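You operate a simulated robot arm through the tools that you are given. There is no shell and no other tool. Be economical: measure what you need, move in short steps, check, and stop when the job is done.

The job below is to be done with a simulated robot arm. You get a single attempt, and the scene is never put back.

Task
Change the type block in the holder from 2 to 3.
Fine: latch it in; the old block goes in the empty end of the white type tray.

It is judged by the outcome, as a careful person would: the job done as asked, and still so three seconds after it is handed in. It fails if anything else is knocked over, pushed out of place, dropped, spilled or broken.

Robot
A 7-joint arm with a two-finger parallel gripper, fixed in place. Base frame: the origin is at the foot of the arm, x ahead of it, y to its left, z up; the work surface is at about z = 80. Lengths are in cm, angles in rad, forces in N, time in s.
With the tool pointing down near the work surface it reaches from about 24 to 68 cm from the base axis. Its first joint turns from -1.152 to 1.152 rad. Payload 2.4 kg.
The tool frame sits at the grasp point between the pads (the TCP): z along the fingers, y along the line on which they close. The tips reach 3 cm beyond it. Largest opening 9.4 cm; finger width 2.8, thickness 1; the body of the gripper, 5 by 9.6 cm, starts 5.5 cm behind the TCP.
Orientation is told as [roll, pitch, yaw] about the base's x, y, z axes, in that order, counted from this pose: with the fingers straight down and closing along the base's y, the tool's x points along the base's -x, its y along +y and its z along -z.

Tools
- The arm moves only by the tool play_rows. Its argument "increments" is one flat list of numbers, 6 for each row, row after row: the shift along the tool's x, y, z in cm, then the turn, a rotation vector about the tool's x, y, z in degrees. In form: [tx, ty, tz, rx, ry, rz, tx, ty, tz, rx, ry, rz, ...]. A call has 1 to 10 rows; each row is the pose to reach, as a shift and turn from the pose commanded when the call began, along the tool's axes at that moment. "gripper" is the finger opening in cm, from 0 to 9.4, set as the call begins (left out, the last holds). Each row takes 0.2 s and may step no farther than 5 cm and 0.15 rad from the row before; otherwise, or with a gripper value out of range, the whole call is refused. A pose out of reach is approached as far as the arm can. The call stops where the force on the tool passes 40 N (or 10 N more than at its start, if that is more) or the arm is blocked; 0.2 s more then pass. The fingers move at their own pace (about 15.3 cm/s each) and stop on an object; they squeeze with about 39 N. The grip force told is the motor's: it shows also when the fingers shut on nothing. Time passes only in rows, and 0.2 s behind the last, so rows that repeat a pose let the fingers close. It gives the time, the measured TCP pose, the force on the tool (base axes), the opening and the grip force at its end, in the units of the frame above (readings bear some noise), with the torque about the TCP (base axes, N m) and any sound that the robot's microphone picked up.
- Cameras (640 x 400 px; columns grow to the right, rows downward): "scene" is fixed at [4.2, 48.04, 143.8]; the picture's right is [-0.69, -0.72, 0.00], its down [-0.45, 0.44, -0.78] and it looks along [0.56, -0.54, -0.63] (base axes); focal length 355 px, centre (320, 200). "wrist" rides on the gripper at [7.6, 1.4, -10.2] in the tool frame; the picture's right is [-0.18, 0.98, 0.00], its down [-0.75, -0.14, -0.64] and it looks along [-0.63, -0.12, 0.77] (tool axes); focal length 243 px, centre (320, 200). There is no depth. A picture from a camera that has moved, and an enlarged one, comes with that camera's place and axes in the base frame and with its lens.
- snapshot(camera): a new picture of that camera. It takes no simulated time.
- inspect(camera, box): a new picture of the part [left, top, right, bottom] of that camera's present view, enlarged. It takes no simulated time.
- close_job(): hands the job in; it is judged then, once.

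Work in short steps. Places have to be worked out from the pictures, the camera data and where the tool is seen: move nearer, look again, correct. Check each grasp and each placing, and mend what went wrong. You have 120 turns and 68 pictures in all, those below and enlarged ones among them. Open the gripper and draw the arm clear of the work before you hand the job in, unless the task says otherwise; then end with one line.

The tools are called after ">>>" by a JSON object that holds its "fn" and its "kwargs". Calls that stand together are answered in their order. play_rows: Moves the arm, as the interface text tells. Its arguments: {"type":"object","properties":{"increments":{"type":"array"},"gripper":{"type":"number"}},"required":["increments"]} The other tools are called the same way: snapshot (camera) takes a picture; inspect (camera, box) takes an enlarged picture of a part of a camera's view; close_job () hands the job in.

At the start:

```text
time_s: 0.0
tcp_pos: [39.28, 7.15, 114.89]
ee_rot: [0.0, 0.0, -0.001]
wrist_force: [0.0, -1.2, -0.6]
ft_torque: [0.02, 0.05, 0.01]
width: 9.41
finger_force: 0.1
```

scene: 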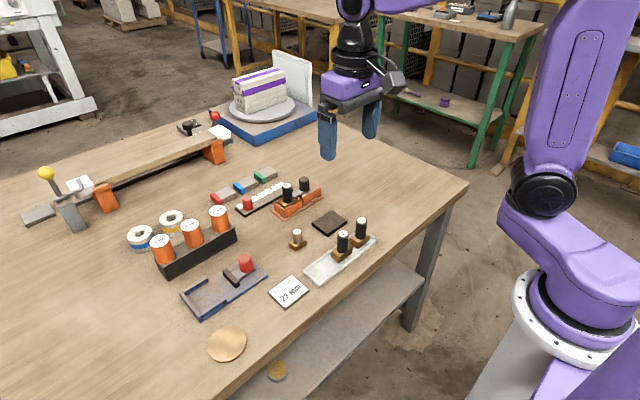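
wrist: 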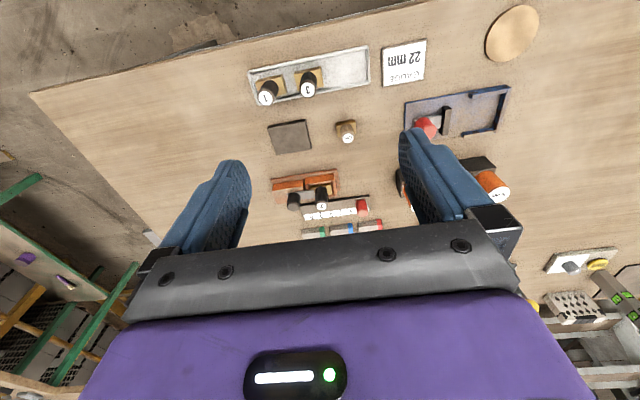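

I'll look closer at the items: the holder, the tray and the loose blocks.

>>> {"fn": "inspect", "kwargs": {"camera": "scene", "box": [170, 160, 390, 330]}}

>>> {"fn": "inspect", "kwargs": {"camera": "wrist", "box": [220, 30, 540, 240]}}

```text
2.35 times, centred on (280, 245) of scene
camera zoom: at [4.2, 48.04, 143.8], right [-0.69, -0.72, 0.0], down [-0.45, 0.44, -0.78], along [0.56, -0.54, -0.63], focal length 835 px, centre (414, 94)
```

zoom: 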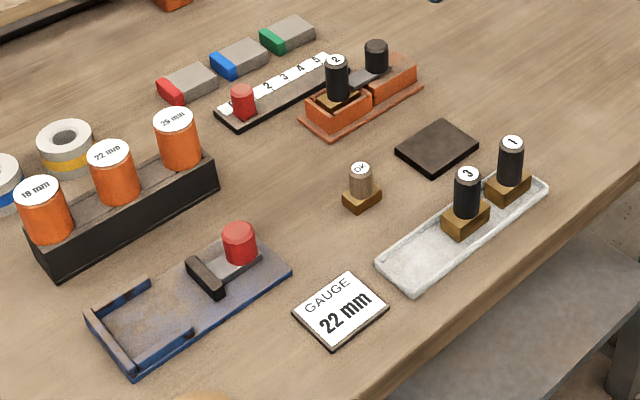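

```text
1.90 times, centred on (380, 135) of wrist
camera zoom: at [31.63, 8.68, 124.98], right [0.18, 0.98, 0.0], down [0.75, -0.14, 0.64], along [0.63, -0.12, -0.77], focal length 462 px, centre (206, 324)
```

zoom: 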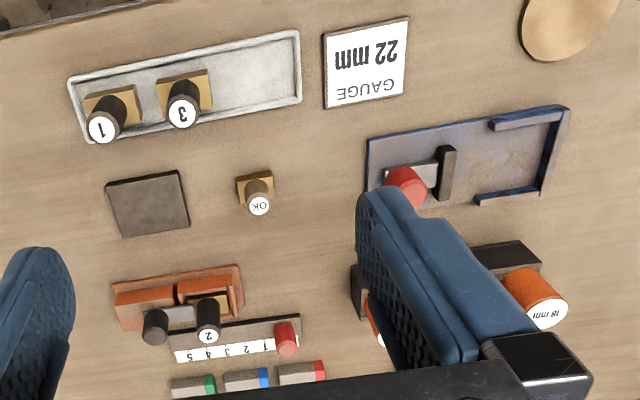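

The holder is the orange fixture near (65, 0). It has block 2 in it and a latch with a black knob. I'll move the gripper nearer, staying high, for a closer look.

>>> {"fn": "play_rows", "kwargs": {"increments": [-3.2, -1.4, 2.4, 0, 0, 0, -6.4, -2.8, 4.8, 0, 0, 0, -9.6, -4.2, 7.2, 0, 0, 0, -12.8, -5.6, 9.6, 0, 0, 0, -15, -7, 12, 0, 0, 0]}}

>>> {"fn": "snapshot", "kwargs": {"camera": "wrist"}}

```text
time_s: 1.2
tcp_pos: [54.35, 0.08, 102.74]
ee_rot: [-0.001, 0.0, -0.001]
wrist_force: [0.6, 0.2, -0.7]
ft_torque: [0.0, -0.01, -0.01]
width: 9.43
finger_force: 0.0
```

```text
63 pictures are left
camera wrist: at [46.7, 1.47, 112.92], right [0.18, 0.98, 0.0], down [0.75, -0.14, 0.64], along [0.63, -0.12, -0.77], focal length 243 px, centre (320, 200)
```

wrist: 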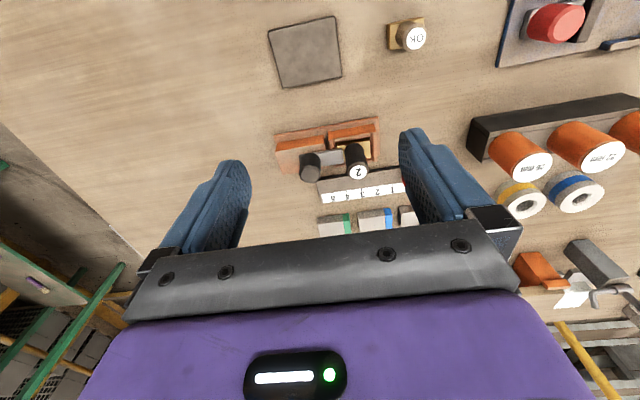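

>>> {"fn": "inspect", "kwargs": {"camera": "wrist", "box": [260, 100, 420, 220]}}

>>> {"fn": "inspect", "kwargs": {"camera": "scene", "box": [260, 165, 340, 225]}}

>>> {"fn": "inspect", "kwargs": {"camera": "scene", "box": [290, 200, 390, 290]}}

```text
3.33 times, centred on (340, 160) of wrist
camera zoom: at [46.7, 1.47, 112.92], right [0.18, 0.98, 0.0], down [0.75, -0.14, 0.64], along [0.63, -0.12, -0.77], focal length 809 px, centre (253, 333)
```

zoom: 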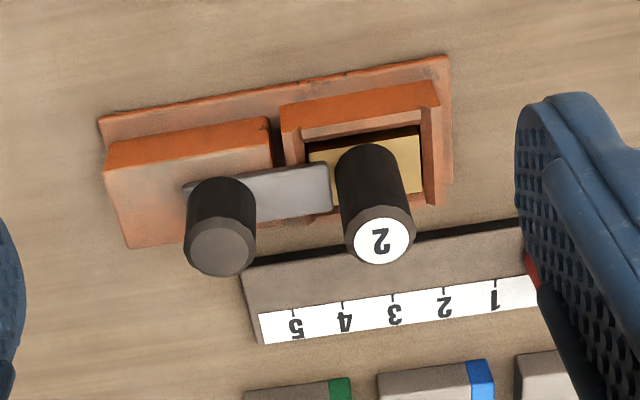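

```text
6.67 times, centred on (300, 195) of scene
camera zoom: at [4.19, 48.04, 143.8], right [-0.69, -0.72, 0.0], down [-0.45, 0.44, -0.78], along [0.56, -0.54, -0.63], focal length 2366 px, centre (453, 233)
```

zoom: 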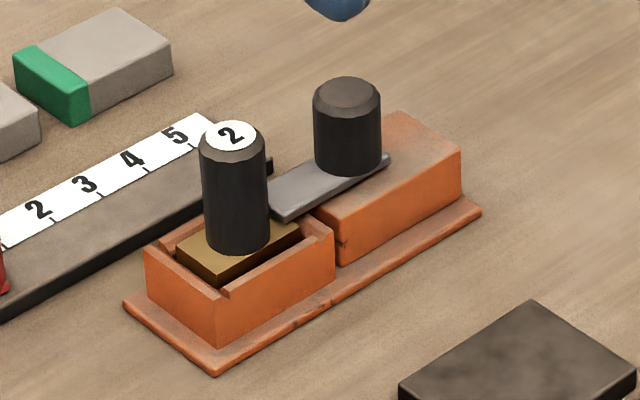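

```text
4.44 times, centred on (340, 245) of scene
camera zoom: at [4.19, 48.04, 143.8], right [-0.69, -0.72, 0.0], down [-0.45, 0.44, -0.78], along [0.56, -0.54, -0.63], focal length 1578 px, centre (231, 0)
```

zoom: 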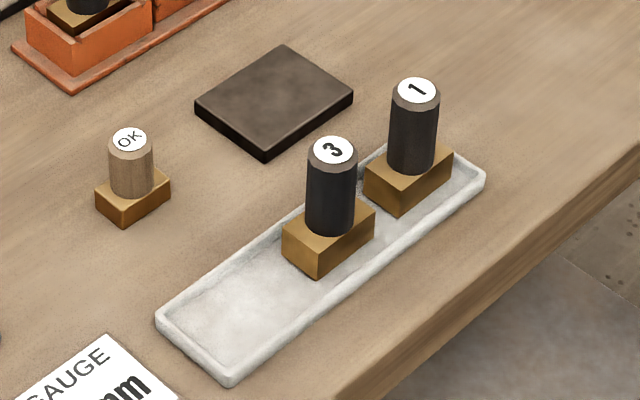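

Triangulated from both views, the latch knob is centred at about (63.0, -2.8) with its top at z≈88. Block 2's handle is at about (63.3, 3.0) with its top at z≈88.7. The bar looks like a bolt that slides along y, over the block's edge. I'll go above the knob with the gripper narrowed and check alignment.

>>> {"fn": "play_rows", "kwargs": {"increments": [-3, -1, 2, 0, 0, 0, -6, -2, 4, 0, 0, 0, -8.65, -2.88, 6, 0, 0, 0, -8.65, -2.88, 8.5, 0, 0, 0], "gripper": 4.6}}

>>> {"fn": "snapshot", "kwargs": {"camera": "wrist"}}

>>> {"fn": "inspect", "kwargs": {"camera": "scene", "box": [240, 125, 360, 225]}}

```text
time_s: 2.2
tcp_pos: [62.73, -2.63, 94.28]
ee_rot: [0.0, -0.001, 0.001]
wrist_force: [0.2, -0.8, -0.2]
ft_torque: [0.01, -0.02, -0.01]
width: 4.61
finger_force: 0.1
```

```text
59 pictures are left
camera wrist: at [55.08, -1.2, 104.45], right [0.18, 0.98, 0.0], down [0.75, -0.14, 0.64], along [0.63, -0.12, -0.77], focal length 243 px, centre (320, 200)
```

wrist: 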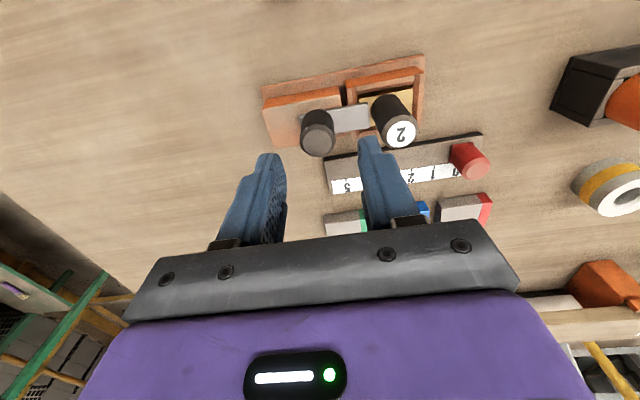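

```text
4.00 times, centred on (300, 175) of scene
camera zoom: at [4.2, 48.04, 143.8], right [-0.69, -0.72, 0.0], down [-0.45, 0.44, -0.78], along [0.56, -0.54, -0.63], focal length 1420 px, centre (400, 300)
```

zoom: 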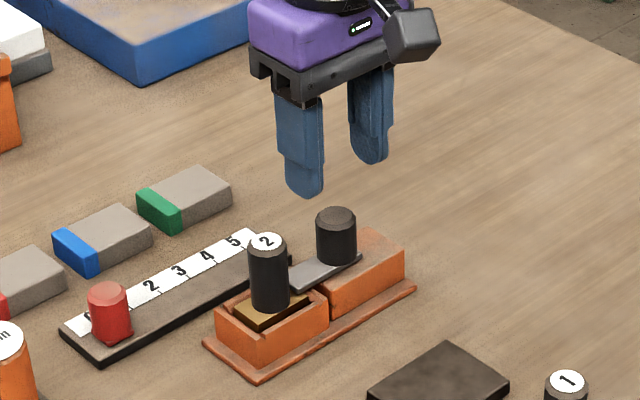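

Both re-measurements agree: knob at (63.2, -2.85), block handle at (63.1, 3.0). I'm descending so the fingers straddle the knob.

>>> {"fn": "play_rows", "kwargs": {"increments": [-0.2, -0.1, 2, 0, 0, 0, -0.2, -0.1, 4, 0, 0, 0, -0.2, -0.1, 6, 0, 0, 0, -0.2, -0.1, 6, 0, 0, 0]}}

>>> {"fn": "snapshot", "kwargs": {"camera": "wrist"}}

>>> {"fn": "inspect", "kwargs": {"camera": "scene", "box": [240, 125, 360, 225]}}

```text
time_s: 3.2
tcp_pos: [62.96, -2.73, 88.25]
ee_rot: [0.0, 0.0, 0.001]
wrist_force: [0.6, -0.4, -0.2]
ft_torque: [0.03, -0.02, -0.01]
width: 4.63
finger_force: 0.1
```

```text
57 pictures are left
camera wrist: at [55.34, -1.27, 98.49], right [0.18, 0.98, 0.0], down [0.75, -0.14, 0.64], along [0.63, -0.12, -0.77], focal length 243 px, centre (320, 200)
```

wrist: 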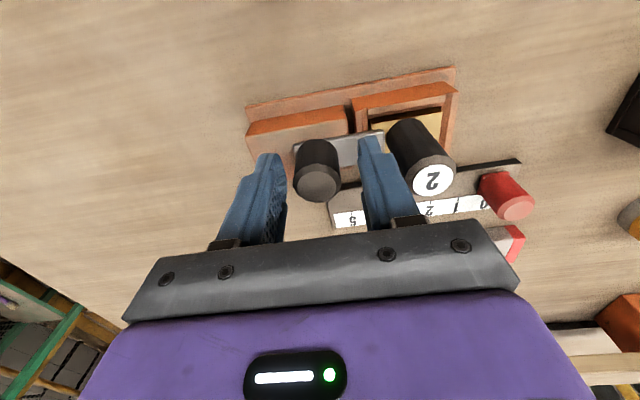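

```text
4.00 times, centred on (300, 175) of scene
camera zoom: at [4.2, 48.04, 143.8], right [-0.69, -0.72, 0.0], down [-0.45, 0.44, -0.78], along [0.56, -0.54, -0.63], focal length 1420 px, centre (400, 300)
```

zoom: 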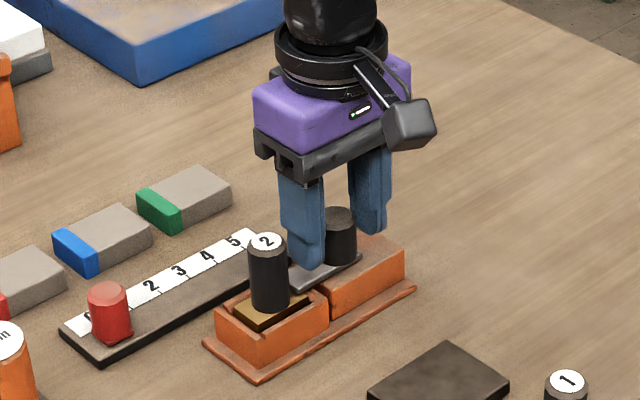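

The fingers straddle the knob with clearance on both sides. I'm closing on it.

>>> {"fn": "play_rows", "kwargs": {"increments": [0, 0, 0, 0, 0, 0, 0, 0, 0, 0, 0, 0], "gripper": 1.5}}

```text
time_s: 3.8
tcp_pos: [62.97, -2.9, 88.24]
ee_rot: [0.0, -0.001, -0.004]
wrist_force: [0.9, -10.0, -3.3]
ft_torque: [0.31, -0.21, -0.13]
width: 2.68
finger_force: 44.9
```

I have the knob, 2.68 cm wide. Now a gentle pull along -y.

>>> {"fn": "play_rows", "kwargs": {"increments": [0, -0.4, 0, 0, 0, 0, 0, -0.8, 0, 0, 0, 0, 0, -1.2, 0, 0, 0, 0]}}

>>> {"fn": "inspect", "kwargs": {"camera": "scene", "box": [240, 125, 360, 225]}}

```text
time_s: 4.6
tcp_pos: [62.98, -3.93, 88.27]
ee_rot: [-0.002, 0.002, 0.002]
wrist_force: [-6.8, 1.1, 4.9]
ft_torque: [-0.53, 1.12, 0.2]
width: 2.68
finger_force: 45.1
```

```text
4.00 times, centred on (300, 175) of scene
camera zoom: at [4.17, 48.05, 143.8], right [-0.69, -0.72, 0.0], down [-0.45, 0.44, -0.78], along [0.56, -0.54, -0.63], focal length 1420 px, centre (400, 300)
```

zoom: 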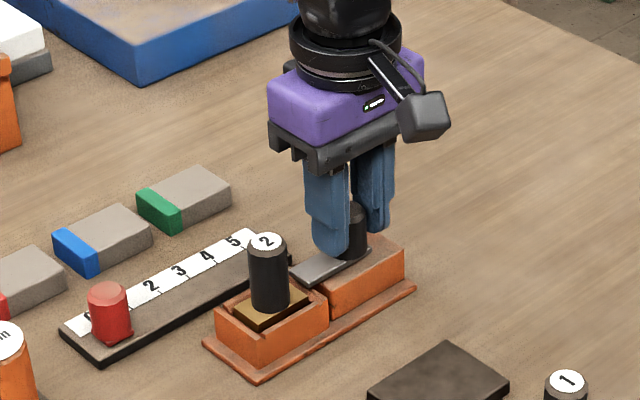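

The bolt slides and the holder stayed put. I'll keep pulling until it reaches its stop.

>>> {"fn": "play_rows", "kwargs": {"increments": [0, -0.4, 0, 0, 0, 0, 0, -0.8, 0, 0, 0, 0, 0, -1.2, 0, 0, 0, 0, 0, -1.6, 0, 0, 0, 0]}}

>>> {"fn": "inspect", "kwargs": {"camera": "scene", "box": [240, 125, 360, 225]}}

```text
time_s: 5.6
tcp_pos: [63.15, -5.41, 88.31]
ee_rot: [0.0, 0.003, 0.0]
wrist_force: [-19.1, 5.3, 11.1]
ft_torque: [-0.39, -0.07, -0.04]
width: 2.71
finger_force: 45.3
```

```text
4.00 times, centred on (300, 175) of scene
camera zoom: at [4.12, 48.06, 143.79], right [-0.69, -0.72, 0.0], down [-0.45, 0.44, -0.78], along [0.56, -0.54, -0.63], focal length 1420 px, centre (400, 300)
```

zoom: 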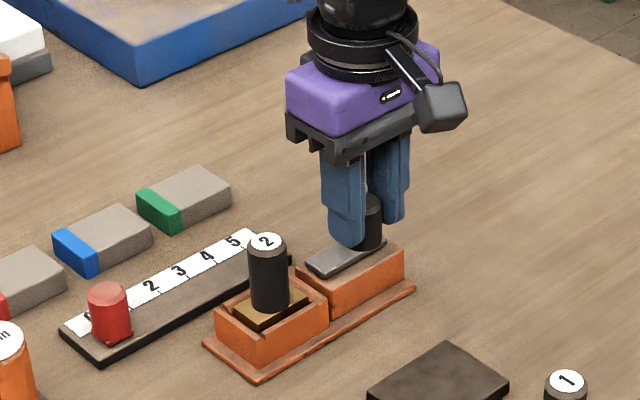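

The bolt is fully off the block and pocket. I'll release it and rise straight up.

>>> {"fn": "play_rows", "kwargs": {"increments": [0, 0, 0, 0, 0, 0, 0, 0, 0, 0, 0, 0, 0, 0, -3, 0, 0, 0, 0, 0, -6, 0, 0, 0], "gripper": 4.6}}

>>> {"fn": "snapshot", "kwargs": {"camera": "wrist"}}

>>> {"fn": "inspect", "kwargs": {"camera": "scene", "box": [240, 125, 360, 225]}}

```text
time_s: 6.6
tcp_pos: [62.93, -5.6, 94.52]
ee_rot: [0.0, 0.001, 0.001]
wrist_force: [-0.1, 1.0, -0.2]
ft_torque: [0.02, -0.01, 0.0]
width: 4.59
finger_force: 0.0
```

```text
53 pictures are left
camera wrist: at [55.4, -4.12, 104.64], right [0.18, 0.98, 0.0], down [0.75, -0.14, 0.64], along [0.63, -0.12, -0.77], focal length 243 px, centre (320, 200)
```

wrist: 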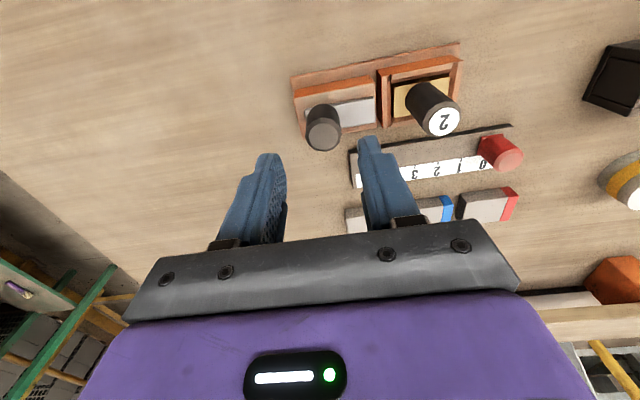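

```text
4.00 times, centred on (300, 175) of scene
camera zoom: at [4.2, 48.04, 143.8], right [-0.69, -0.72, 0.0], down [-0.45, 0.44, -0.78], along [0.56, -0.54, -0.63], focal length 1420 px, centre (400, 300)
```

zoom: 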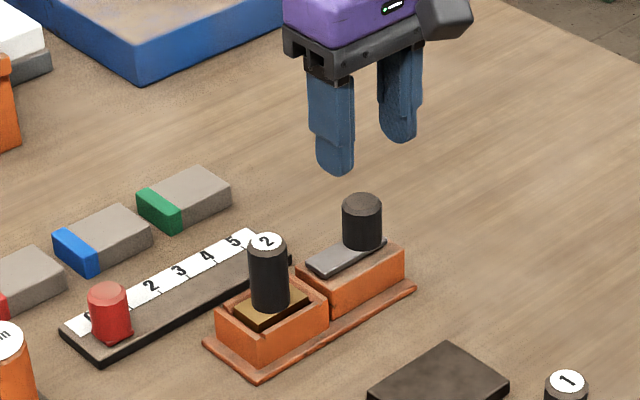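

The latch is open. Block 2's handle measures (63.25, 2.97), so I'll move over it and descend around the handle, keeping the tips above the pocket walls.

>>> {"fn": "play_rows", "kwargs": {"increments": [-0.05, 4.3, -1, 0, 0, 0, -0.1, 8.6, -1, 0, 0, 0, -0.1, 8.6, 2.2, 0, 0, 0, -0.1, 8.6, 5.0, 0, 0, 0, -0.1, 8.6, 6.3, 0, 0, 0]}}

>>> {"fn": "snapshot", "kwargs": {"camera": "wrist"}}

>>> {"fn": "inspect", "kwargs": {"camera": "scene", "box": [240, 125, 360, 225]}}

```text
time_s: 7.8
tcp_pos: [63.28, 3.02, 88.06]
ee_rot: [-0.001, 0.001, -0.001]
wrist_force: [0.1, 0.7, -0.1]
ft_torque: [-0.01, -0.04, -0.04]
width: 4.6
finger_force: 0.1
```

```text
51 pictures are left
camera wrist: at [55.66, 4.39, 98.23], right [0.18, 0.98, 0.0], down [0.75, -0.14, 0.64], along [0.63, -0.12, -0.77], focal length 243 px, centre (320, 200)
```

wrist: 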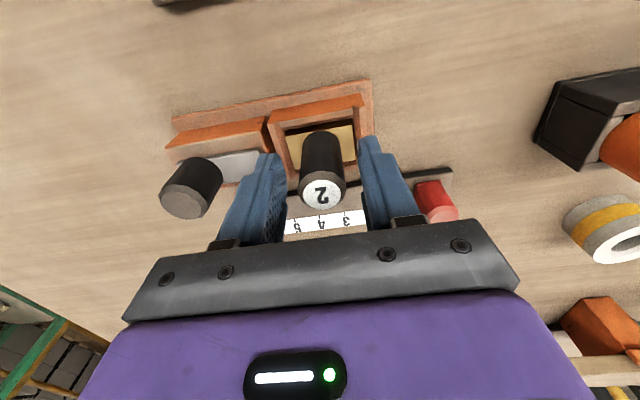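

```text
4.00 times, centred on (300, 175) of scene
camera zoom: at [4.2, 48.04, 143.8], right [-0.69, -0.72, 0.0], down [-0.45, 0.44, -0.78], along [0.56, -0.54, -0.63], focal length 1420 px, centre (400, 300)
```

zoom: 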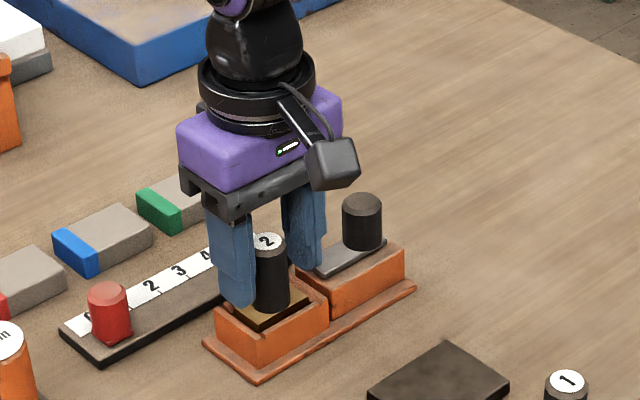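

The alignment is good, so I'm closing on handle 2.

>>> {"fn": "play_rows", "kwargs": {"increments": [0, 0, 0, 0, 0, 0, 0, 0, 0, 0, 0, 0], "gripper": 1.5}}

```text
time_s: 8.4
tcp_pos: [63.36, 3.01, 87.97]
ee_rot: [0.0, 0.0, 0.0]
wrist_force: [0.3, 1.2, -0.2]
ft_torque: [0.11, -0.05, 0.01]
width: 2.52
finger_force: 38.8
```

The grip is 2.52 cm wide with almost no side force, so it is centred. I'll lift slowly.

>>> {"fn": "play_rows", "kwargs": {"increments": [0, 0, -0.5, 0, 0, 0, 0, 0, -1.2, 0, 0, 0, 0, 0, -2.5, 0, 0, 0, 0, 0, -5, 0, 0, 0, 0, 0, -8, 0, 0, 0]}}

>>> {"fn": "snapshot", "kwargs": {"camera": "wrist"}}

>>> {"fn": "inspect", "kwargs": {"camera": "scene", "box": [240, 95, 400, 225]}}

```text
time_s: 9.6
tcp_pos: [63.5, 2.98, 96.18]
ee_rot: [0.001, 0.0, -0.002]
wrist_force: [0.3, 0.2, -1.7]
ft_torque: [-0.04, -0.02, 0.01]
width: 2.52
finger_force: 38.9
```

```text
49 pictures are left
camera wrist: at [55.73, 4.42, 106.26], right [0.18, 0.98, 0.0], down [0.75, -0.14, 0.64], along [0.63, -0.12, -0.77], focal length 243 px, centre (320, 200)
```

wrist: 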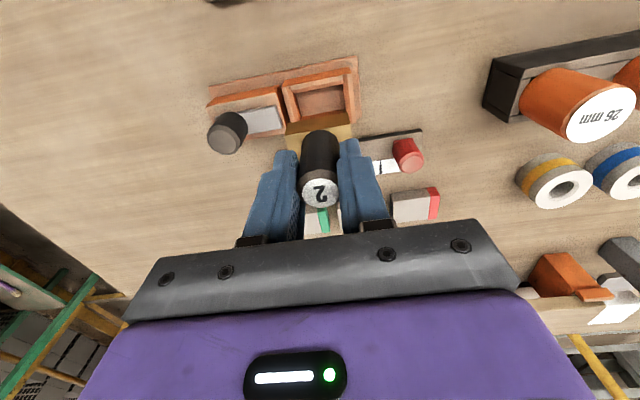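

```text
3.08 times, centred on (320, 160) of scene
camera zoom: at [4.2, 48.04, 143.8], right [-0.69, -0.72, 0.0], down [-0.45, 0.44, -0.78], along [0.56, -0.54, -0.63], focal length 1092 px, centre (320, 323)
```

zoom: 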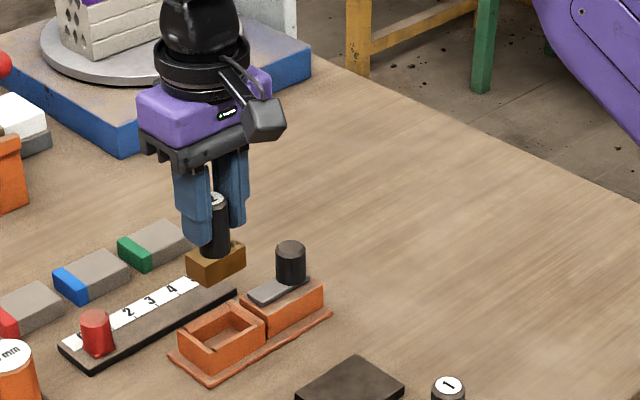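

Block 2 is out and the holder hasn't moved. From the first views, the tray spans x 38.8–44.1 and y -4.9–14.8, with 1 at y≈-1, 3 at y≈5, and the empty end at about (41.4, 11). I'm carrying it there at height.

>>> {"fn": "play_rows", "kwargs": {"increments": [0, 0, -2.5, 0, 0, 0, 4, 1.5, -3, 0, 0, 0, 8, 3, -3, 0, 0, 0, 12, 4.5, -3, 0, 0, 0, 16, 6, -3, 0, 0, 0, 20, 7.5, -3, 0, 0, 0, 21.8, 8.03, -3, 0, 0, 0, 21.8, 8.03, -2, 0, 0, 0]}}

>>> {"fn": "snapshot", "kwargs": {"camera": "wrist"}}

>>> {"fn": "inspect", "kwargs": {"camera": "scene", "box": [260, 140, 420, 300]}}

```text
time_s: 11.4
tcp_pos: [41.43, 11.08, 98.02]
ee_rot: [-0.001, 0.002, -0.002]
wrist_force: [0.2, -0.4, -2.1]
ft_torque: [-0.01, -0.02, -0.03]
width: 2.51
finger_force: 39.2
```

```text
47 pictures are left
camera wrist: at [33.79, 12.53, 108.23], right [0.18, 0.98, 0.0], down [0.75, -0.14, 0.64], along [0.63, -0.12, -0.77], focal length 243 px, centre (320, 200)
```

wrist: 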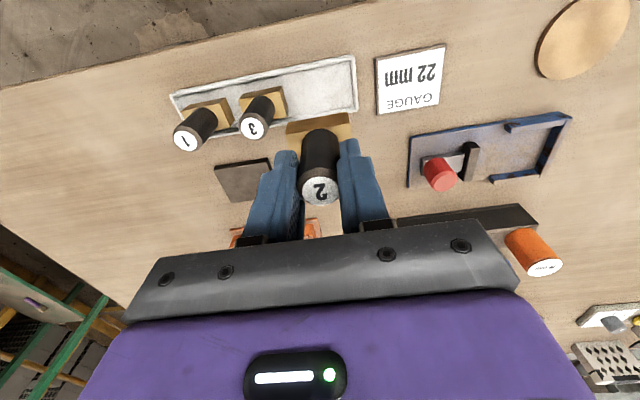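

```text
2.50 times, centred on (340, 220) of scene
camera zoom: at [4.2, 48.04, 143.8], right [-0.69, -0.72, 0.0], down [-0.45, 0.44, -0.78], along [0.56, -0.54, -0.63], focal length 887 px, centre (270, 150)
```

zoom: 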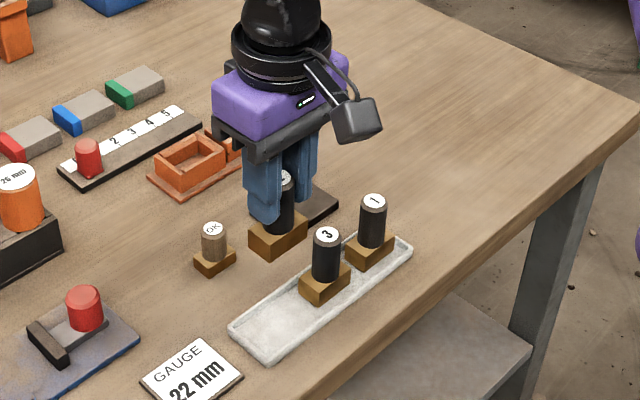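

The re-measured tray end is at y≈14.9 and x 38.8–44.3, and handle 3 is at (41.3, 5.06), so (41.45, 11.05) fits. I'll descend part way and check.

>>> {"fn": "play_rows", "kwargs": {"increments": [0, 0, 3, 0, 0, 0, 0, 0, 6, 0, 0, 0, 0, 0, 8, 0, 0, 0, 0, 0, 8, 0, 0, 0]}}

>>> {"fn": "snapshot", "kwargs": {"camera": "wrist"}}

>>> {"fn": "inspect", "kwargs": {"camera": "scene", "box": [280, 190, 400, 300]}}

```text
time_s: 12.4
tcp_pos: [41.43, 11.02, 89.85]
ee_rot: [0.0, 0.001, 0.0]
wrist_force: [-0.3, 0.1, -1.7]
ft_torque: [0.0, -0.02, 0.02]
width: 2.5
finger_force: 38.8
```

```text
45 pictures are left
camera wrist: at [33.89, 12.56, 100.03], right [0.18, 0.98, 0.0], down [0.75, -0.14, 0.64], along [0.63, -0.12, -0.77], focal length 243 px, centre (320, 200)
```

wrist: 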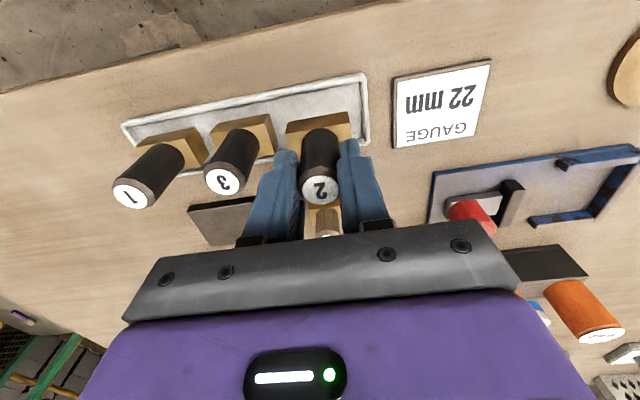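

```text
3.64 times, centred on (340, 245) of scene
camera zoom: at [4.2, 48.04, 143.8], right [-0.69, -0.72, 0.0], down [-0.45, 0.44, -0.78], along [0.56, -0.54, -0.63], focal length 1291 px, centre (247, 36)
```

zoom: 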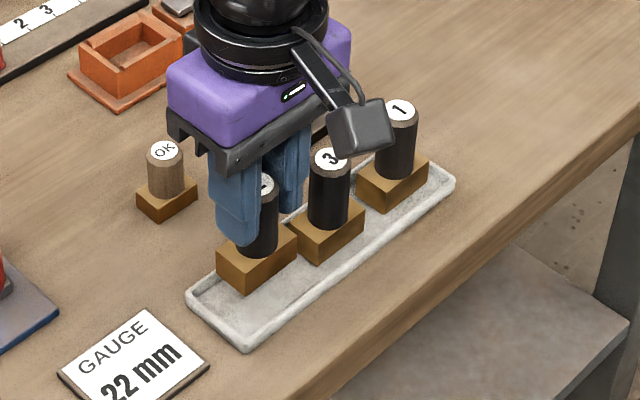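

It looks roughly 2 cm above the tray floor. I'm lowering in small steps and watching the force.

>>> {"fn": "play_rows", "kwargs": {"increments": [0, 0, 0.5, 0, 0, 0, 0, 0, 1, 0, 0, 0, 0, 0, 1.4, 0, 0, 0]}}

>>> {"fn": "inspect", "kwargs": {"camera": "scene", "box": [300, 220, 370, 290]}}

```text
time_s: 13.2
tcp_pos: [41.36, 11.09, 88.51]
ee_rot: [-0.001, 0.0, 0.0]
wrist_force: [0.5, 0.3, -2.3]
ft_torque: [0.01, -0.03, -0.02]
width: 2.5
finger_force: 38.7
```

```text
5.71 times, centred on (335, 255) of scene
camera zoom: at [4.2, 48.04, 143.8], right [-0.69, -0.72, 0.0], down [-0.45, 0.44, -0.78], along [0.56, -0.54, -0.63], focal length 2028 px, centre (234, -114)
```

zoom: 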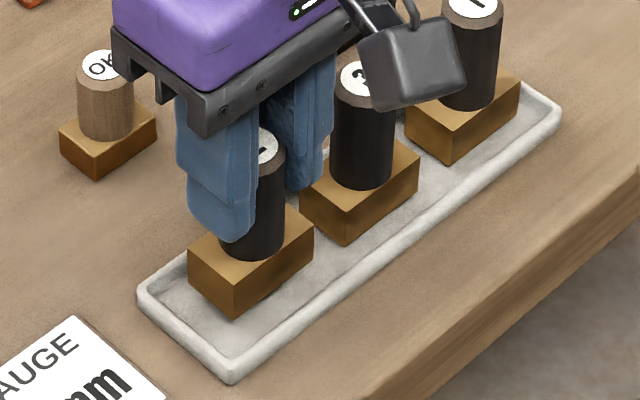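

About half a centimetre is left, so I'm continuing in fine steps.

>>> {"fn": "play_rows", "kwargs": {"increments": [0, 0, 0.2, 0, 0, 0, 0, 0, 0.4, 0, 0, 0, 0, 0, 0.55, 0, 0, 0, 0, 0, 0.7, 0, 0, 0]}}

```text
time_s: 14.2
tcp_pos: [41.51, 10.99, 87.99]
ee_rot: [-0.001, -0.002, 0.0]
wrist_force: [-5.1, 2.0, 27.5]
ft_torque: [0.49, 0.42, 0.1]
width: 2.48
finger_force: 38.9
```

There is contact at TCP z≈88.0, so the block is on the tray floor. I'll ease off the press, open, and rise.

>>> {"fn": "play_rows", "kwargs": {"increments": [0, 0, -0.15, 0, 0, 0, 0, 0, -0.15, 0, 0, 0]}}

>>> {"fn": "play_rows", "kwargs": {"increments": [0, 0, 0, 0, 0, 0, 0, 0, 0, 0, 0, 0, 0, 0, -3, 0, 0, 0, 0, 0, -6, 0, 0, 0, 0, 0, -7, 0, 0, 0], "gripper": 4.6}}

>>> {"fn": "snapshot", "kwargs": {"camera": "wrist"}}

>>> {"fn": "inspect", "kwargs": {"camera": "scene", "box": [280, 190, 400, 300]}}

```text
time_s: 14.8
tcp_pos: [41.37, 11.25, 87.88]
ee_rot: [0.0, 0.001, 0.001]
wrist_force: [0.9, -1.2, 4.2]
ft_torque: [-0.18, -0.15, -0.02]
width: 2.51
finger_force: 38.6
```

```text
time_s: 16.0
tcp_pos: [41.49, 11.06, 95.09]
ee_rot: [0.0, 0.0, -0.001]
wrist_force: [-0.5, -0.2, -0.4]
ft_torque: [0.0, 0.03, 0.0]
width: 4.59
finger_force: 0.0
```

```text
42 pictures are left
camera wrist: at [33.84, 12.52, 105.24], right [0.18, 0.98, 0.0], down [0.75, -0.14, 0.64], along [0.63, -0.12, -0.77], focal length 243 px, centre (320, 200)
```

wrist: 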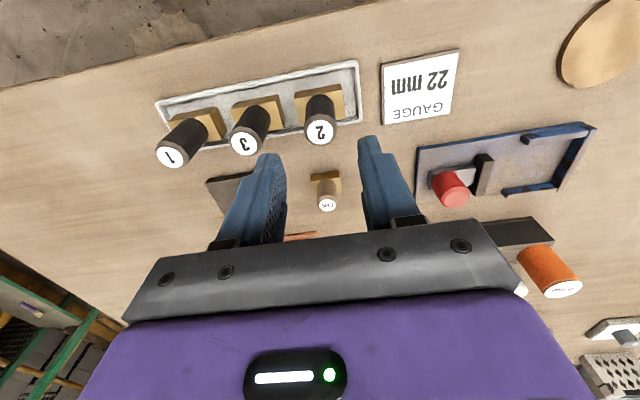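

```text
3.64 times, centred on (340, 245) of scene
camera zoom: at [4.2, 48.04, 143.8], right [-0.69, -0.72, 0.0], down [-0.45, 0.44, -0.78], along [0.56, -0.54, -0.63], focal length 1291 px, centre (247, 36)
```

zoom: 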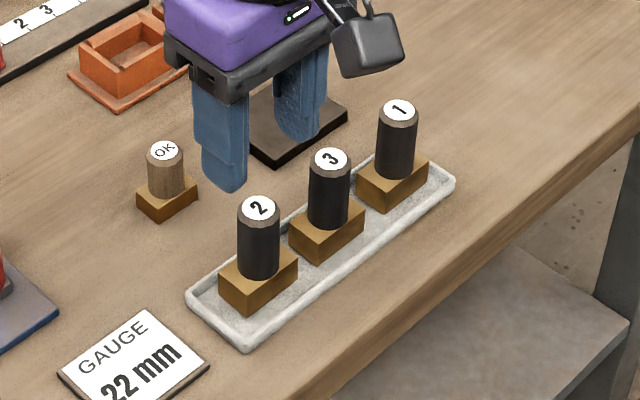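

Block 2 sits in the tray's end next to block 3. I'm moving above block 3 and will measure it straight on.

>>> {"fn": "play_rows", "kwargs": {"increments": [0, -2.8, 0, 0, 0, 0, 0, -5.6, 0, 0, 0, 0, 0, -5.6, 2, 0, 0, 0]}}

>>> {"fn": "inspect", "kwargs": {"camera": "wrist", "box": [220, 60, 420, 220]}}

>>> {"fn": "inspect", "kwargs": {"camera": "scene", "box": [280, 190, 400, 300]}}

```text
time_s: 16.8
tcp_pos: [41.43, 5.52, 92.99]
ee_rot: [0.0, -0.001, 0.0]
wrist_force: [0.4, -0.7, 0.0]
ft_torque: [0.03, 0.0, 0.01]
width: 4.59
finger_force: 0.1
```

```text
2.50 times, centred on (320, 140) of wrist
camera zoom: at [33.76, 7.05, 103.32], right [0.18, 0.98, 0.0], down [0.75, -0.14, 0.64], along [0.63, -0.12, -0.77], focal length 606 px, centre (320, 350)
```

zoom: 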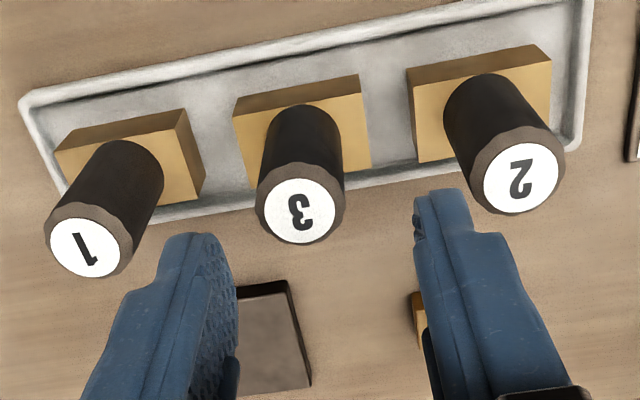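

```text
3.64 times, centred on (340, 245) of scene
camera zoom: at [4.2, 48.04, 143.8], right [-0.69, -0.72, 0.0], down [-0.45, 0.44, -0.78], along [0.56, -0.54, -0.63], focal length 1291 px, centre (247, 36)
```

zoom: 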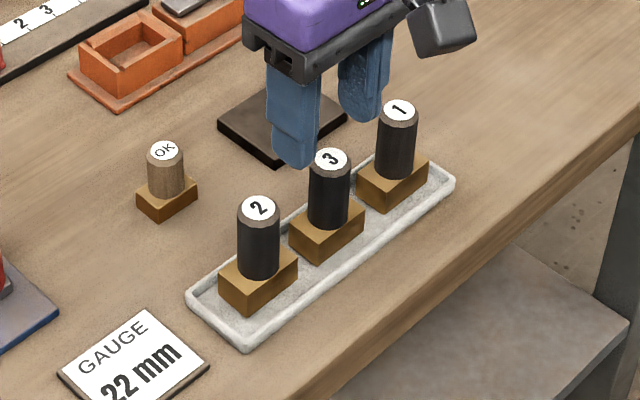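

Handle 3 is at about (41.3, 5.3) and its base lines up with the tray. I'll descend around it to the same grip height as I used for block 2.

>>> {"fn": "play_rows", "kwargs": {"increments": [0.1, -0.1, 2, 0, 0, 0, 0.1, -0.1, 4, 0, 0, 0, 0.1, -0.1, 5.1, 0, 0, 0, 0.1, -0.1, 5.1, 0, 0, 0]}}

>>> {"fn": "snapshot", "kwargs": {"camera": "wrist"}}

```text
time_s: 17.8
tcp_pos: [41.46, 5.29, 87.98]
ee_rot: [-0.001, 0.0, -0.001]
wrist_force: [0.1, -0.1, -0.3]
ft_torque: [-0.01, 0.02, -0.05]
width: 4.62
finger_force: 0.1
```

```text
38 pictures are left
camera wrist: at [33.68, 6.83, 98.19], right [0.18, 0.98, 0.0], down [0.75, -0.14, 0.64], along [0.63, -0.12, -0.77], focal length 243 px, centre (320, 200)
```

wrist: 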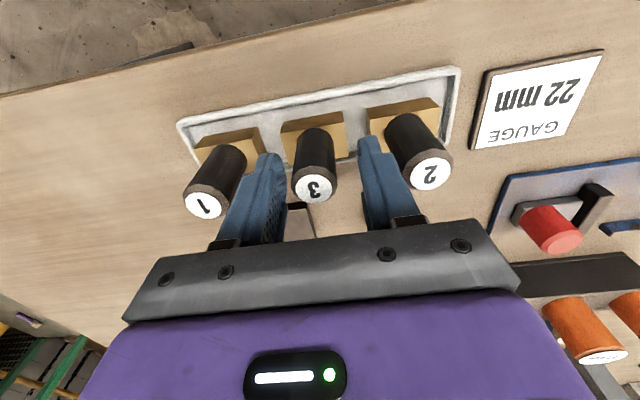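

Compared with the pre-grasp view of block 2, handle 3 sits about 0.3 cm toward -y and -x. I'm shifting to match and comparing again.

>>> {"fn": "play_rows", "kwargs": {"increments": [0.3, -0.25, 0, 0, 0, 0, 0.3, -0.25, 0, 0, 0, 0]}}

>>> {"fn": "inspect", "kwargs": {"camera": "wrist", "box": [240, 120, 400, 240]}}

```text
time_s: 18.4
tcp_pos: [40.93, 5.03, 88.02]
ee_rot: [0.0, -0.001, -0.002]
wrist_force: [0.7, 0.2, 0.0]
ft_torque: [-0.02, 0.01, 0.0]
width: 4.58
finger_force: 0.1
```

```text
3.33 times, centred on (320, 180) of wrist
camera zoom: at [33.42, 6.61, 98.18], right [0.18, 0.98, 0.0], down [0.75, -0.14, 0.64], along [0.63, -0.12, -0.77], focal length 809 px, centre (320, 267)
```

zoom: 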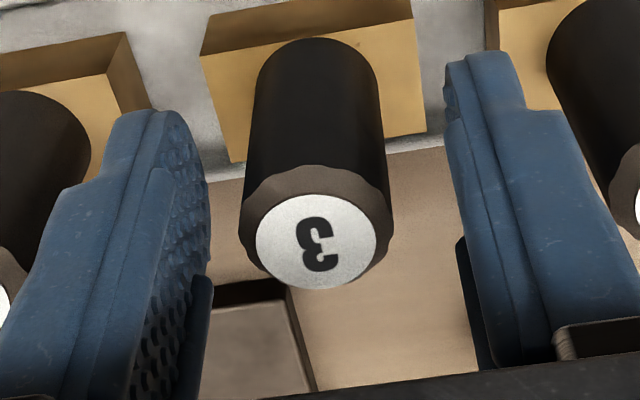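

Label 3 is now at (319, 192), matching how block 2 was held. I'm closing the fingers.

>>> {"fn": "play_rows", "kwargs": {"increments": [0, 0, 0, 0, 0, 0, 0, 0, 0, 0, 0, 0], "gripper": 1.5}}

>>> {"fn": "play_rows", "kwargs": {"increments": [0, 0, -0.5, 0, 0, 0, 0, 0, -1.5, 0, 0, 0, 0, 0, -4, 0, 0, 0, 0, 0, -8, 0, 0, 0, 0, 0, -10, 0, 0, 0]}}

>>> {"fn": "inspect", "kwargs": {"camera": "wrist", "box": [240, 100, 400, 240]}}

>>> {"fn": "inspect", "kwargs": {"camera": "scene", "box": [270, 160, 400, 300]}}

```text
time_s: 19.0
tcp_pos: [41.16, 5.22, 88.0]
ee_rot: [0.001, -0.001, 0.001]
wrist_force: [-0.3, -0.4, 0.0]
ft_torque: [-0.03, -0.01, 0.0]
width: 2.54
finger_force: 39.2
```

```text
time_s: 20.2
tcp_pos: [41.09, 5.09, 97.96]
ee_rot: [0.001, -0.001, -0.002]
wrist_force: [-2.0, 0.8, -2.1]
ft_torque: [-0.01, 0.0, -0.03]
width: 2.54
finger_force: 39.3
```

```text
2.86 times, centred on (320, 170) of wrist
camera zoom: at [33.35, 6.6, 108.15], right [0.18, 0.98, 0.0], down [0.75, -0.14, 0.64], along [0.63, -0.12, -0.77], focal length 693 px, centre (320, 286)
```

zoom: 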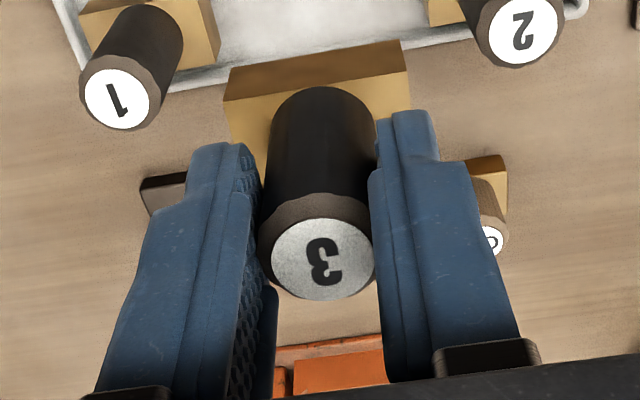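

```text
2.86 times, centred on (335, 230) of scene
camera zoom: at [4.2, 48.04, 143.8], right [-0.69, -0.72, 0.0], down [-0.45, 0.44, -0.78], along [0.56, -0.54, -0.63], focal length 1014 px, centre (277, 114)
```

zoom: 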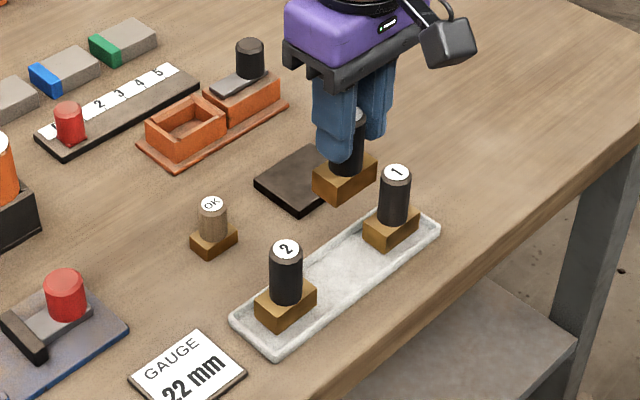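

Block 3 is held squarely at the same place in the fingers as block 2 was. I'm carrying it to above the holder at (63.23, 2.97).

>>> {"fn": "play_rows", "kwargs": {"increments": [-4, -0.4, 0, 0, 0, 0, -8, -0.8, 0, 0, 0, 0, -12, -1.2, 0, 0, 0, 0, -16, -1.6, 0, 0, 0, 0, -20, -1.9, 0, 0, 0, 0, -22.2, -2.08, 0, 0, 0, 0, -22.2, -2.08, 2, 0, 0, 0]}}

>>> {"fn": "snapshot", "kwargs": {"camera": "wrist"}}

>>> {"fn": "inspect", "kwargs": {"camera": "scene", "box": [240, 125, 360, 225]}}

```text
time_s: 21.8
tcp_pos: [63.2, 3.29, 95.8]
ee_rot: [0.0, -0.001, 0.001]
wrist_force: [-0.6, -0.2, -2.7]
ft_torque: [0.02, 0.0, 0.01]
width: 2.54
finger_force: 39.2
```

```text
34 pictures are left
camera wrist: at [55.49, 4.75, 106.1], right [0.18, 0.98, 0.0], down [0.75, -0.14, 0.64], along [0.63, -0.12, -0.77], focal length 243 px, centre (320, 200)
```

wrist: 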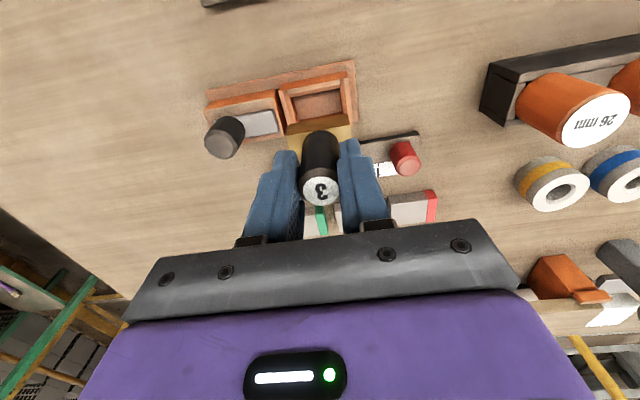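

```text
4.00 times, centred on (300, 175) of scene
camera zoom: at [4.2, 48.04, 143.8], right [-0.69, -0.72, 0.0], down [-0.45, 0.44, -0.78], along [0.56, -0.54, -0.63], focal length 1420 px, centre (400, 300)
```

zoom: 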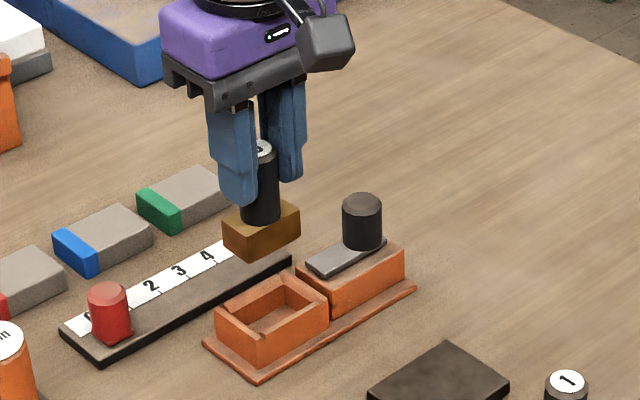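

The block is above the holder. I'll lower it to just above the pocket walls and check alignment.

>>> {"fn": "play_rows", "kwargs": {"increments": [0, 0, 2, 0, 0, 0, 0, 0, 4, 0, 0, 0, 0, 0, 4, 0, 0, 0]}}

>>> {"fn": "inspect", "kwargs": {"camera": "wrist", "box": [190, 50, 390, 210]}}

>>> {"fn": "inspect", "kwargs": {"camera": "scene", "box": [270, 160, 345, 222]}}

```text
time_s: 22.6
tcp_pos: [63.19, 3.09, 91.92]
ee_rot: [0.001, -0.001, 0.001]
wrist_force: [0.1, -0.1, -1.8]
ft_torque: [0.0, 0.0, -0.01]
width: 2.53
finger_force: 38.9
```

```text
2.50 times, centred on (290, 130) of wrist
camera zoom: at [55.5, 4.67, 102.11], right [0.18, 0.98, 0.0], down [0.75, -0.14, 0.64], along [0.63, -0.12, -0.77], focal length 606 px, centre (395, 375)
```

zoom: 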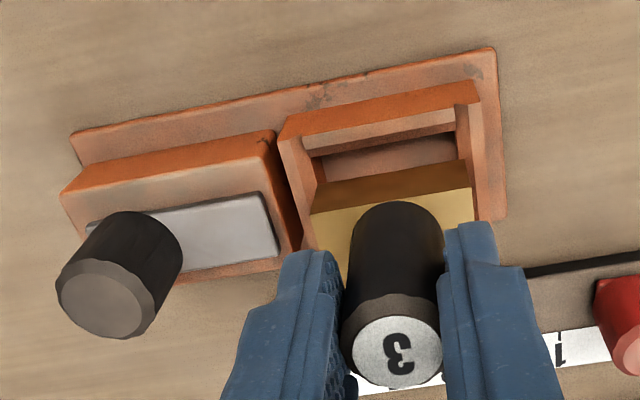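

```text
6.45 times, centred on (308, 191) of scene
camera zoom: at [4.2, 48.04, 143.8], right [-0.69, -0.72, 0.0], down [-0.45, 0.44, -0.78], along [0.56, -0.54, -0.63], focal length 2290 px, centre (401, 258)
```

zoom: 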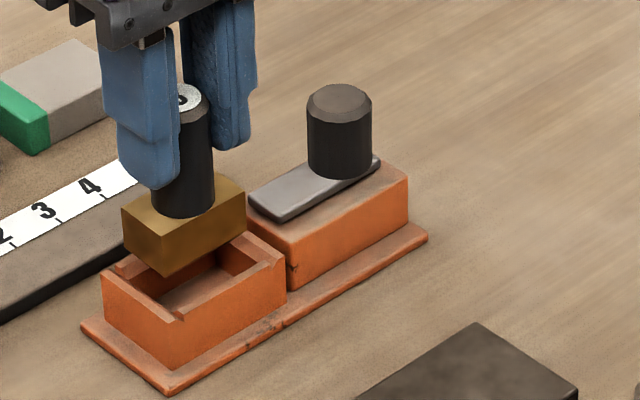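

It is aligned with the pocket in both position and angle. I'm lowering slowly and watching the force.

>>> {"fn": "play_rows", "kwargs": {"increments": [0, 0, 0.5, 0, 0, 0, 0, 0, 1, 0, 0, 0, 0, 0, 1.5, 0, 0, 0, 0, 0, 1.5, 0, 0, 0]}}

>>> {"fn": "inspect", "kwargs": {"camera": "scene", "box": [270, 160, 345, 222]}}

>>> {"fn": "inspect", "kwargs": {"camera": "wrist", "box": [190, 50, 390, 210]}}

```text
time_s: 23.6
tcp_pos: [63.17, 3.19, 90.36]
ee_rot: [0.0, -0.001, 0.002]
wrist_force: [-0.4, -0.7, -2.7]
ft_torque: [0.02, 0.02, 0.02]
width: 2.54
finger_force: 39.4
```

```text
6.45 times, centred on (308, 191) of scene
camera zoom: at [4.2, 48.04, 143.8], right [-0.69, -0.72, 0.0], down [-0.45, 0.44, -0.78], along [0.56, -0.54, -0.63], focal length 2290 px, centre (401, 258)
```

zoom: 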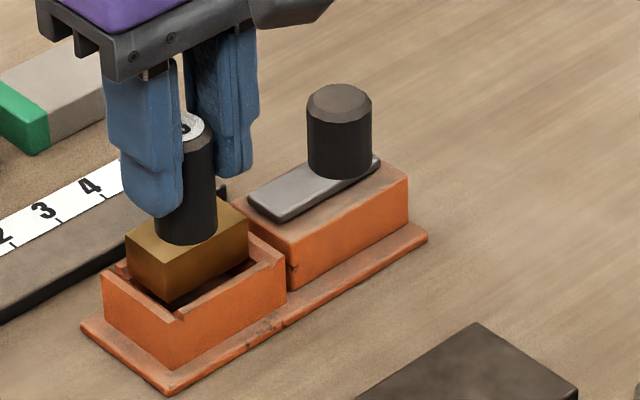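

```text
2.50 times, centred on (290, 130) of wrist
camera zoom: at [55.52, 4.6, 100.65], right [0.18, 0.98, 0.0], down [0.75, -0.14, 0.64], along [0.63, -0.12, -0.77], focal length 606 px, centre (395, 375)
```

zoom: 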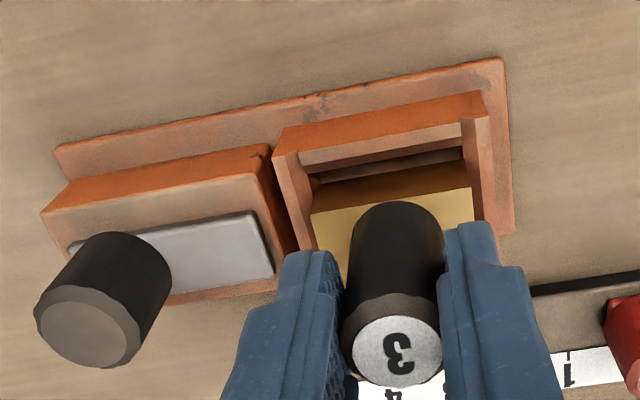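

There's no contact yet and the block is entering the pocket, slightly near the +y wall. I'll trim -0.08 in y and keep lowering.

>>> {"fn": "play_rows", "kwargs": {"increments": [0, -0.08, 0.4, 0, 0, 0, 0, -0.08, 0.8, 0, 0, 0, 0, -0.08, 1.2, 0, 0, 0, 0, -0.08, 1.6, 0, 0, 0, 0, -0.08, 2.0, 0, 0, 0]}}

>>> {"fn": "inspect", "kwargs": {"camera": "scene", "box": [270, 160, 345, 222]}}

```text
time_s: 24.8
tcp_pos: [63.25, 2.94, 88.55]
ee_rot: [0.002, 0.0, 0.001]
wrist_force: [-7.9, -0.2, 10.5]
ft_torque: [0.15, 0.66, 0.11]
width: 2.53
finger_force: 38.7
```

```text
6.45 times, centred on (308, 191) of scene
camera zoom: at [4.16, 48.04, 143.8], right [-0.69, -0.72, 0.0], down [-0.45, 0.44, -0.78], along [0.56, -0.54, -0.63], focal length 2290 px, centre (401, 258)
```

zoom: 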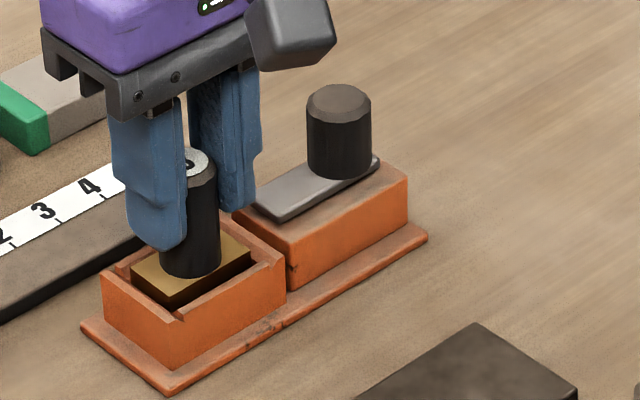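

There's a light touch with force toward -x, and the picture shows the gap on the -x side. I'll shift 0.15 toward -x and then continue down.

>>> {"fn": "play_rows", "kwargs": {"increments": [0.15, 0, 0, 0, 0, 0, 0.15, 0, 0.25, 0, 0, 0, 0.15, 0, 0.45, 0, 0, 0]}}

>>> {"fn": "inspect", "kwargs": {"camera": "scene", "box": [270, 160, 345, 222]}}

>>> {"fn": "inspect", "kwargs": {"camera": "wrist", "box": [190, 50, 390, 210]}}

```text
time_s: 25.6
tcp_pos: [63.33, 3.02, 88.18]
ee_rot: [0.001, -0.009, 0.001]
wrist_force: [3.5, 0.2, 29.5]
ft_torque: [-0.3, -0.18, -0.05]
width: 2.54
finger_force: 38.9
```

```text
6.45 times, centred on (308, 191) of scene
camera zoom: at [4.14, 48.04, 143.8], right [-0.69, -0.72, 0.0], down [-0.45, 0.44, -0.78], along [0.56, -0.54, -0.63], focal length 2290 px, centre (401, 258)
```

zoom: 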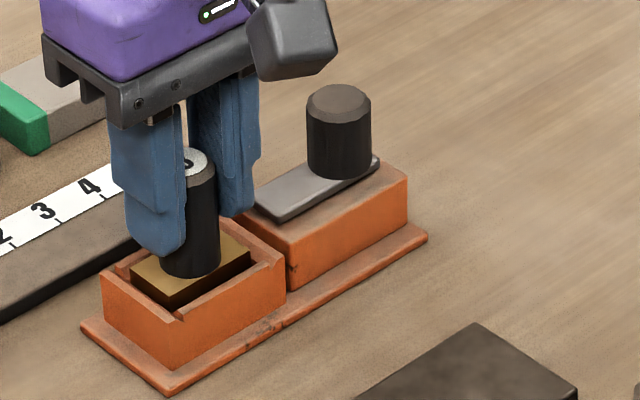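

```text
2.50 times, centred on (290, 130) of wrist
camera zoom: at [55.6, 4.43, 98.37], right [0.18, 0.98, 0.0], down [0.75, -0.14, 0.65], along [0.64, -0.12, -0.76], focal length 606 px, centre (395, 375)
```

zoom: 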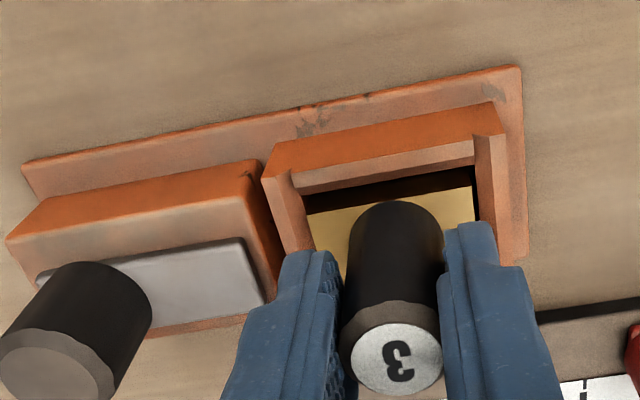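

The block's corners match block 2's original seated position within about a millimetre, so it is on the pocket floor; the fingers just pressed down. I'll ease off, release, and rise.

>>> {"fn": "play_rows", "kwargs": {"increments": [0, 0, -0.2, 0, 0, 0, 0, 0, -0.2, 0, 0, 0]}}

>>> {"fn": "play_rows", "kwargs": {"increments": [0, 0, 0, 0, 0, 0, 0, 0, 0, 0, 0, 0, 0, 0, -3, 0, 0, 0, 0, 0, -6.5, 0, 0, 0], "gripper": 4.6}}

>>> {"fn": "snapshot", "kwargs": {"camera": "wrist"}}

>>> {"fn": "inspect", "kwargs": {"camera": "scene", "box": [260, 165, 340, 225]}}

```text
time_s: 26.2
tcp_pos: [63.18, 3.01, 88.19]
ee_rot: [0.0, -0.001, 0.0]
wrist_force: [6.3, -0.1, 15.7]
ft_torque: [-0.13, -0.67, 0.01]
width: 2.49
finger_force: 39.2
```

```text
time_s: 27.2
tcp_pos: [63.13, 2.93, 94.75]
ee_rot: [0.0, 0.001, 0.001]
wrist_force: [-0.6, -0.2, 0.4]
ft_torque: [0.0, 0.01, -0.01]
width: 4.64
finger_force: 0.0
```

```text
25 pictures are left
camera wrist: at [55.46, 4.39, 104.93], right [0.18, 0.98, 0.0], down [0.75, -0.14, 0.64], along [0.63, -0.12, -0.77], focal length 243 px, centre (320, 200)
```

wrist: 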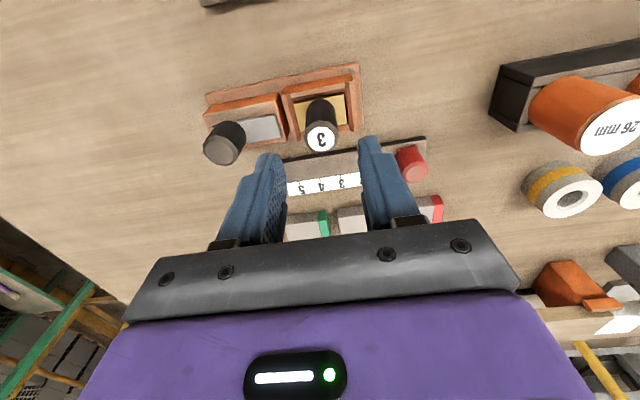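

```text
6.67 times, centred on (300, 195) of scene
camera zoom: at [4.19, 48.04, 143.8], right [-0.69, -0.72, 0.0], down [-0.45, 0.44, -0.78], along [0.56, -0.54, -0.63], focal length 2366 px, centre (453, 233)
```

zoom: 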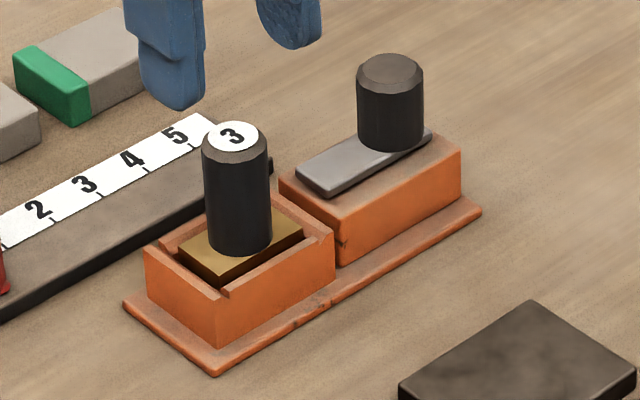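

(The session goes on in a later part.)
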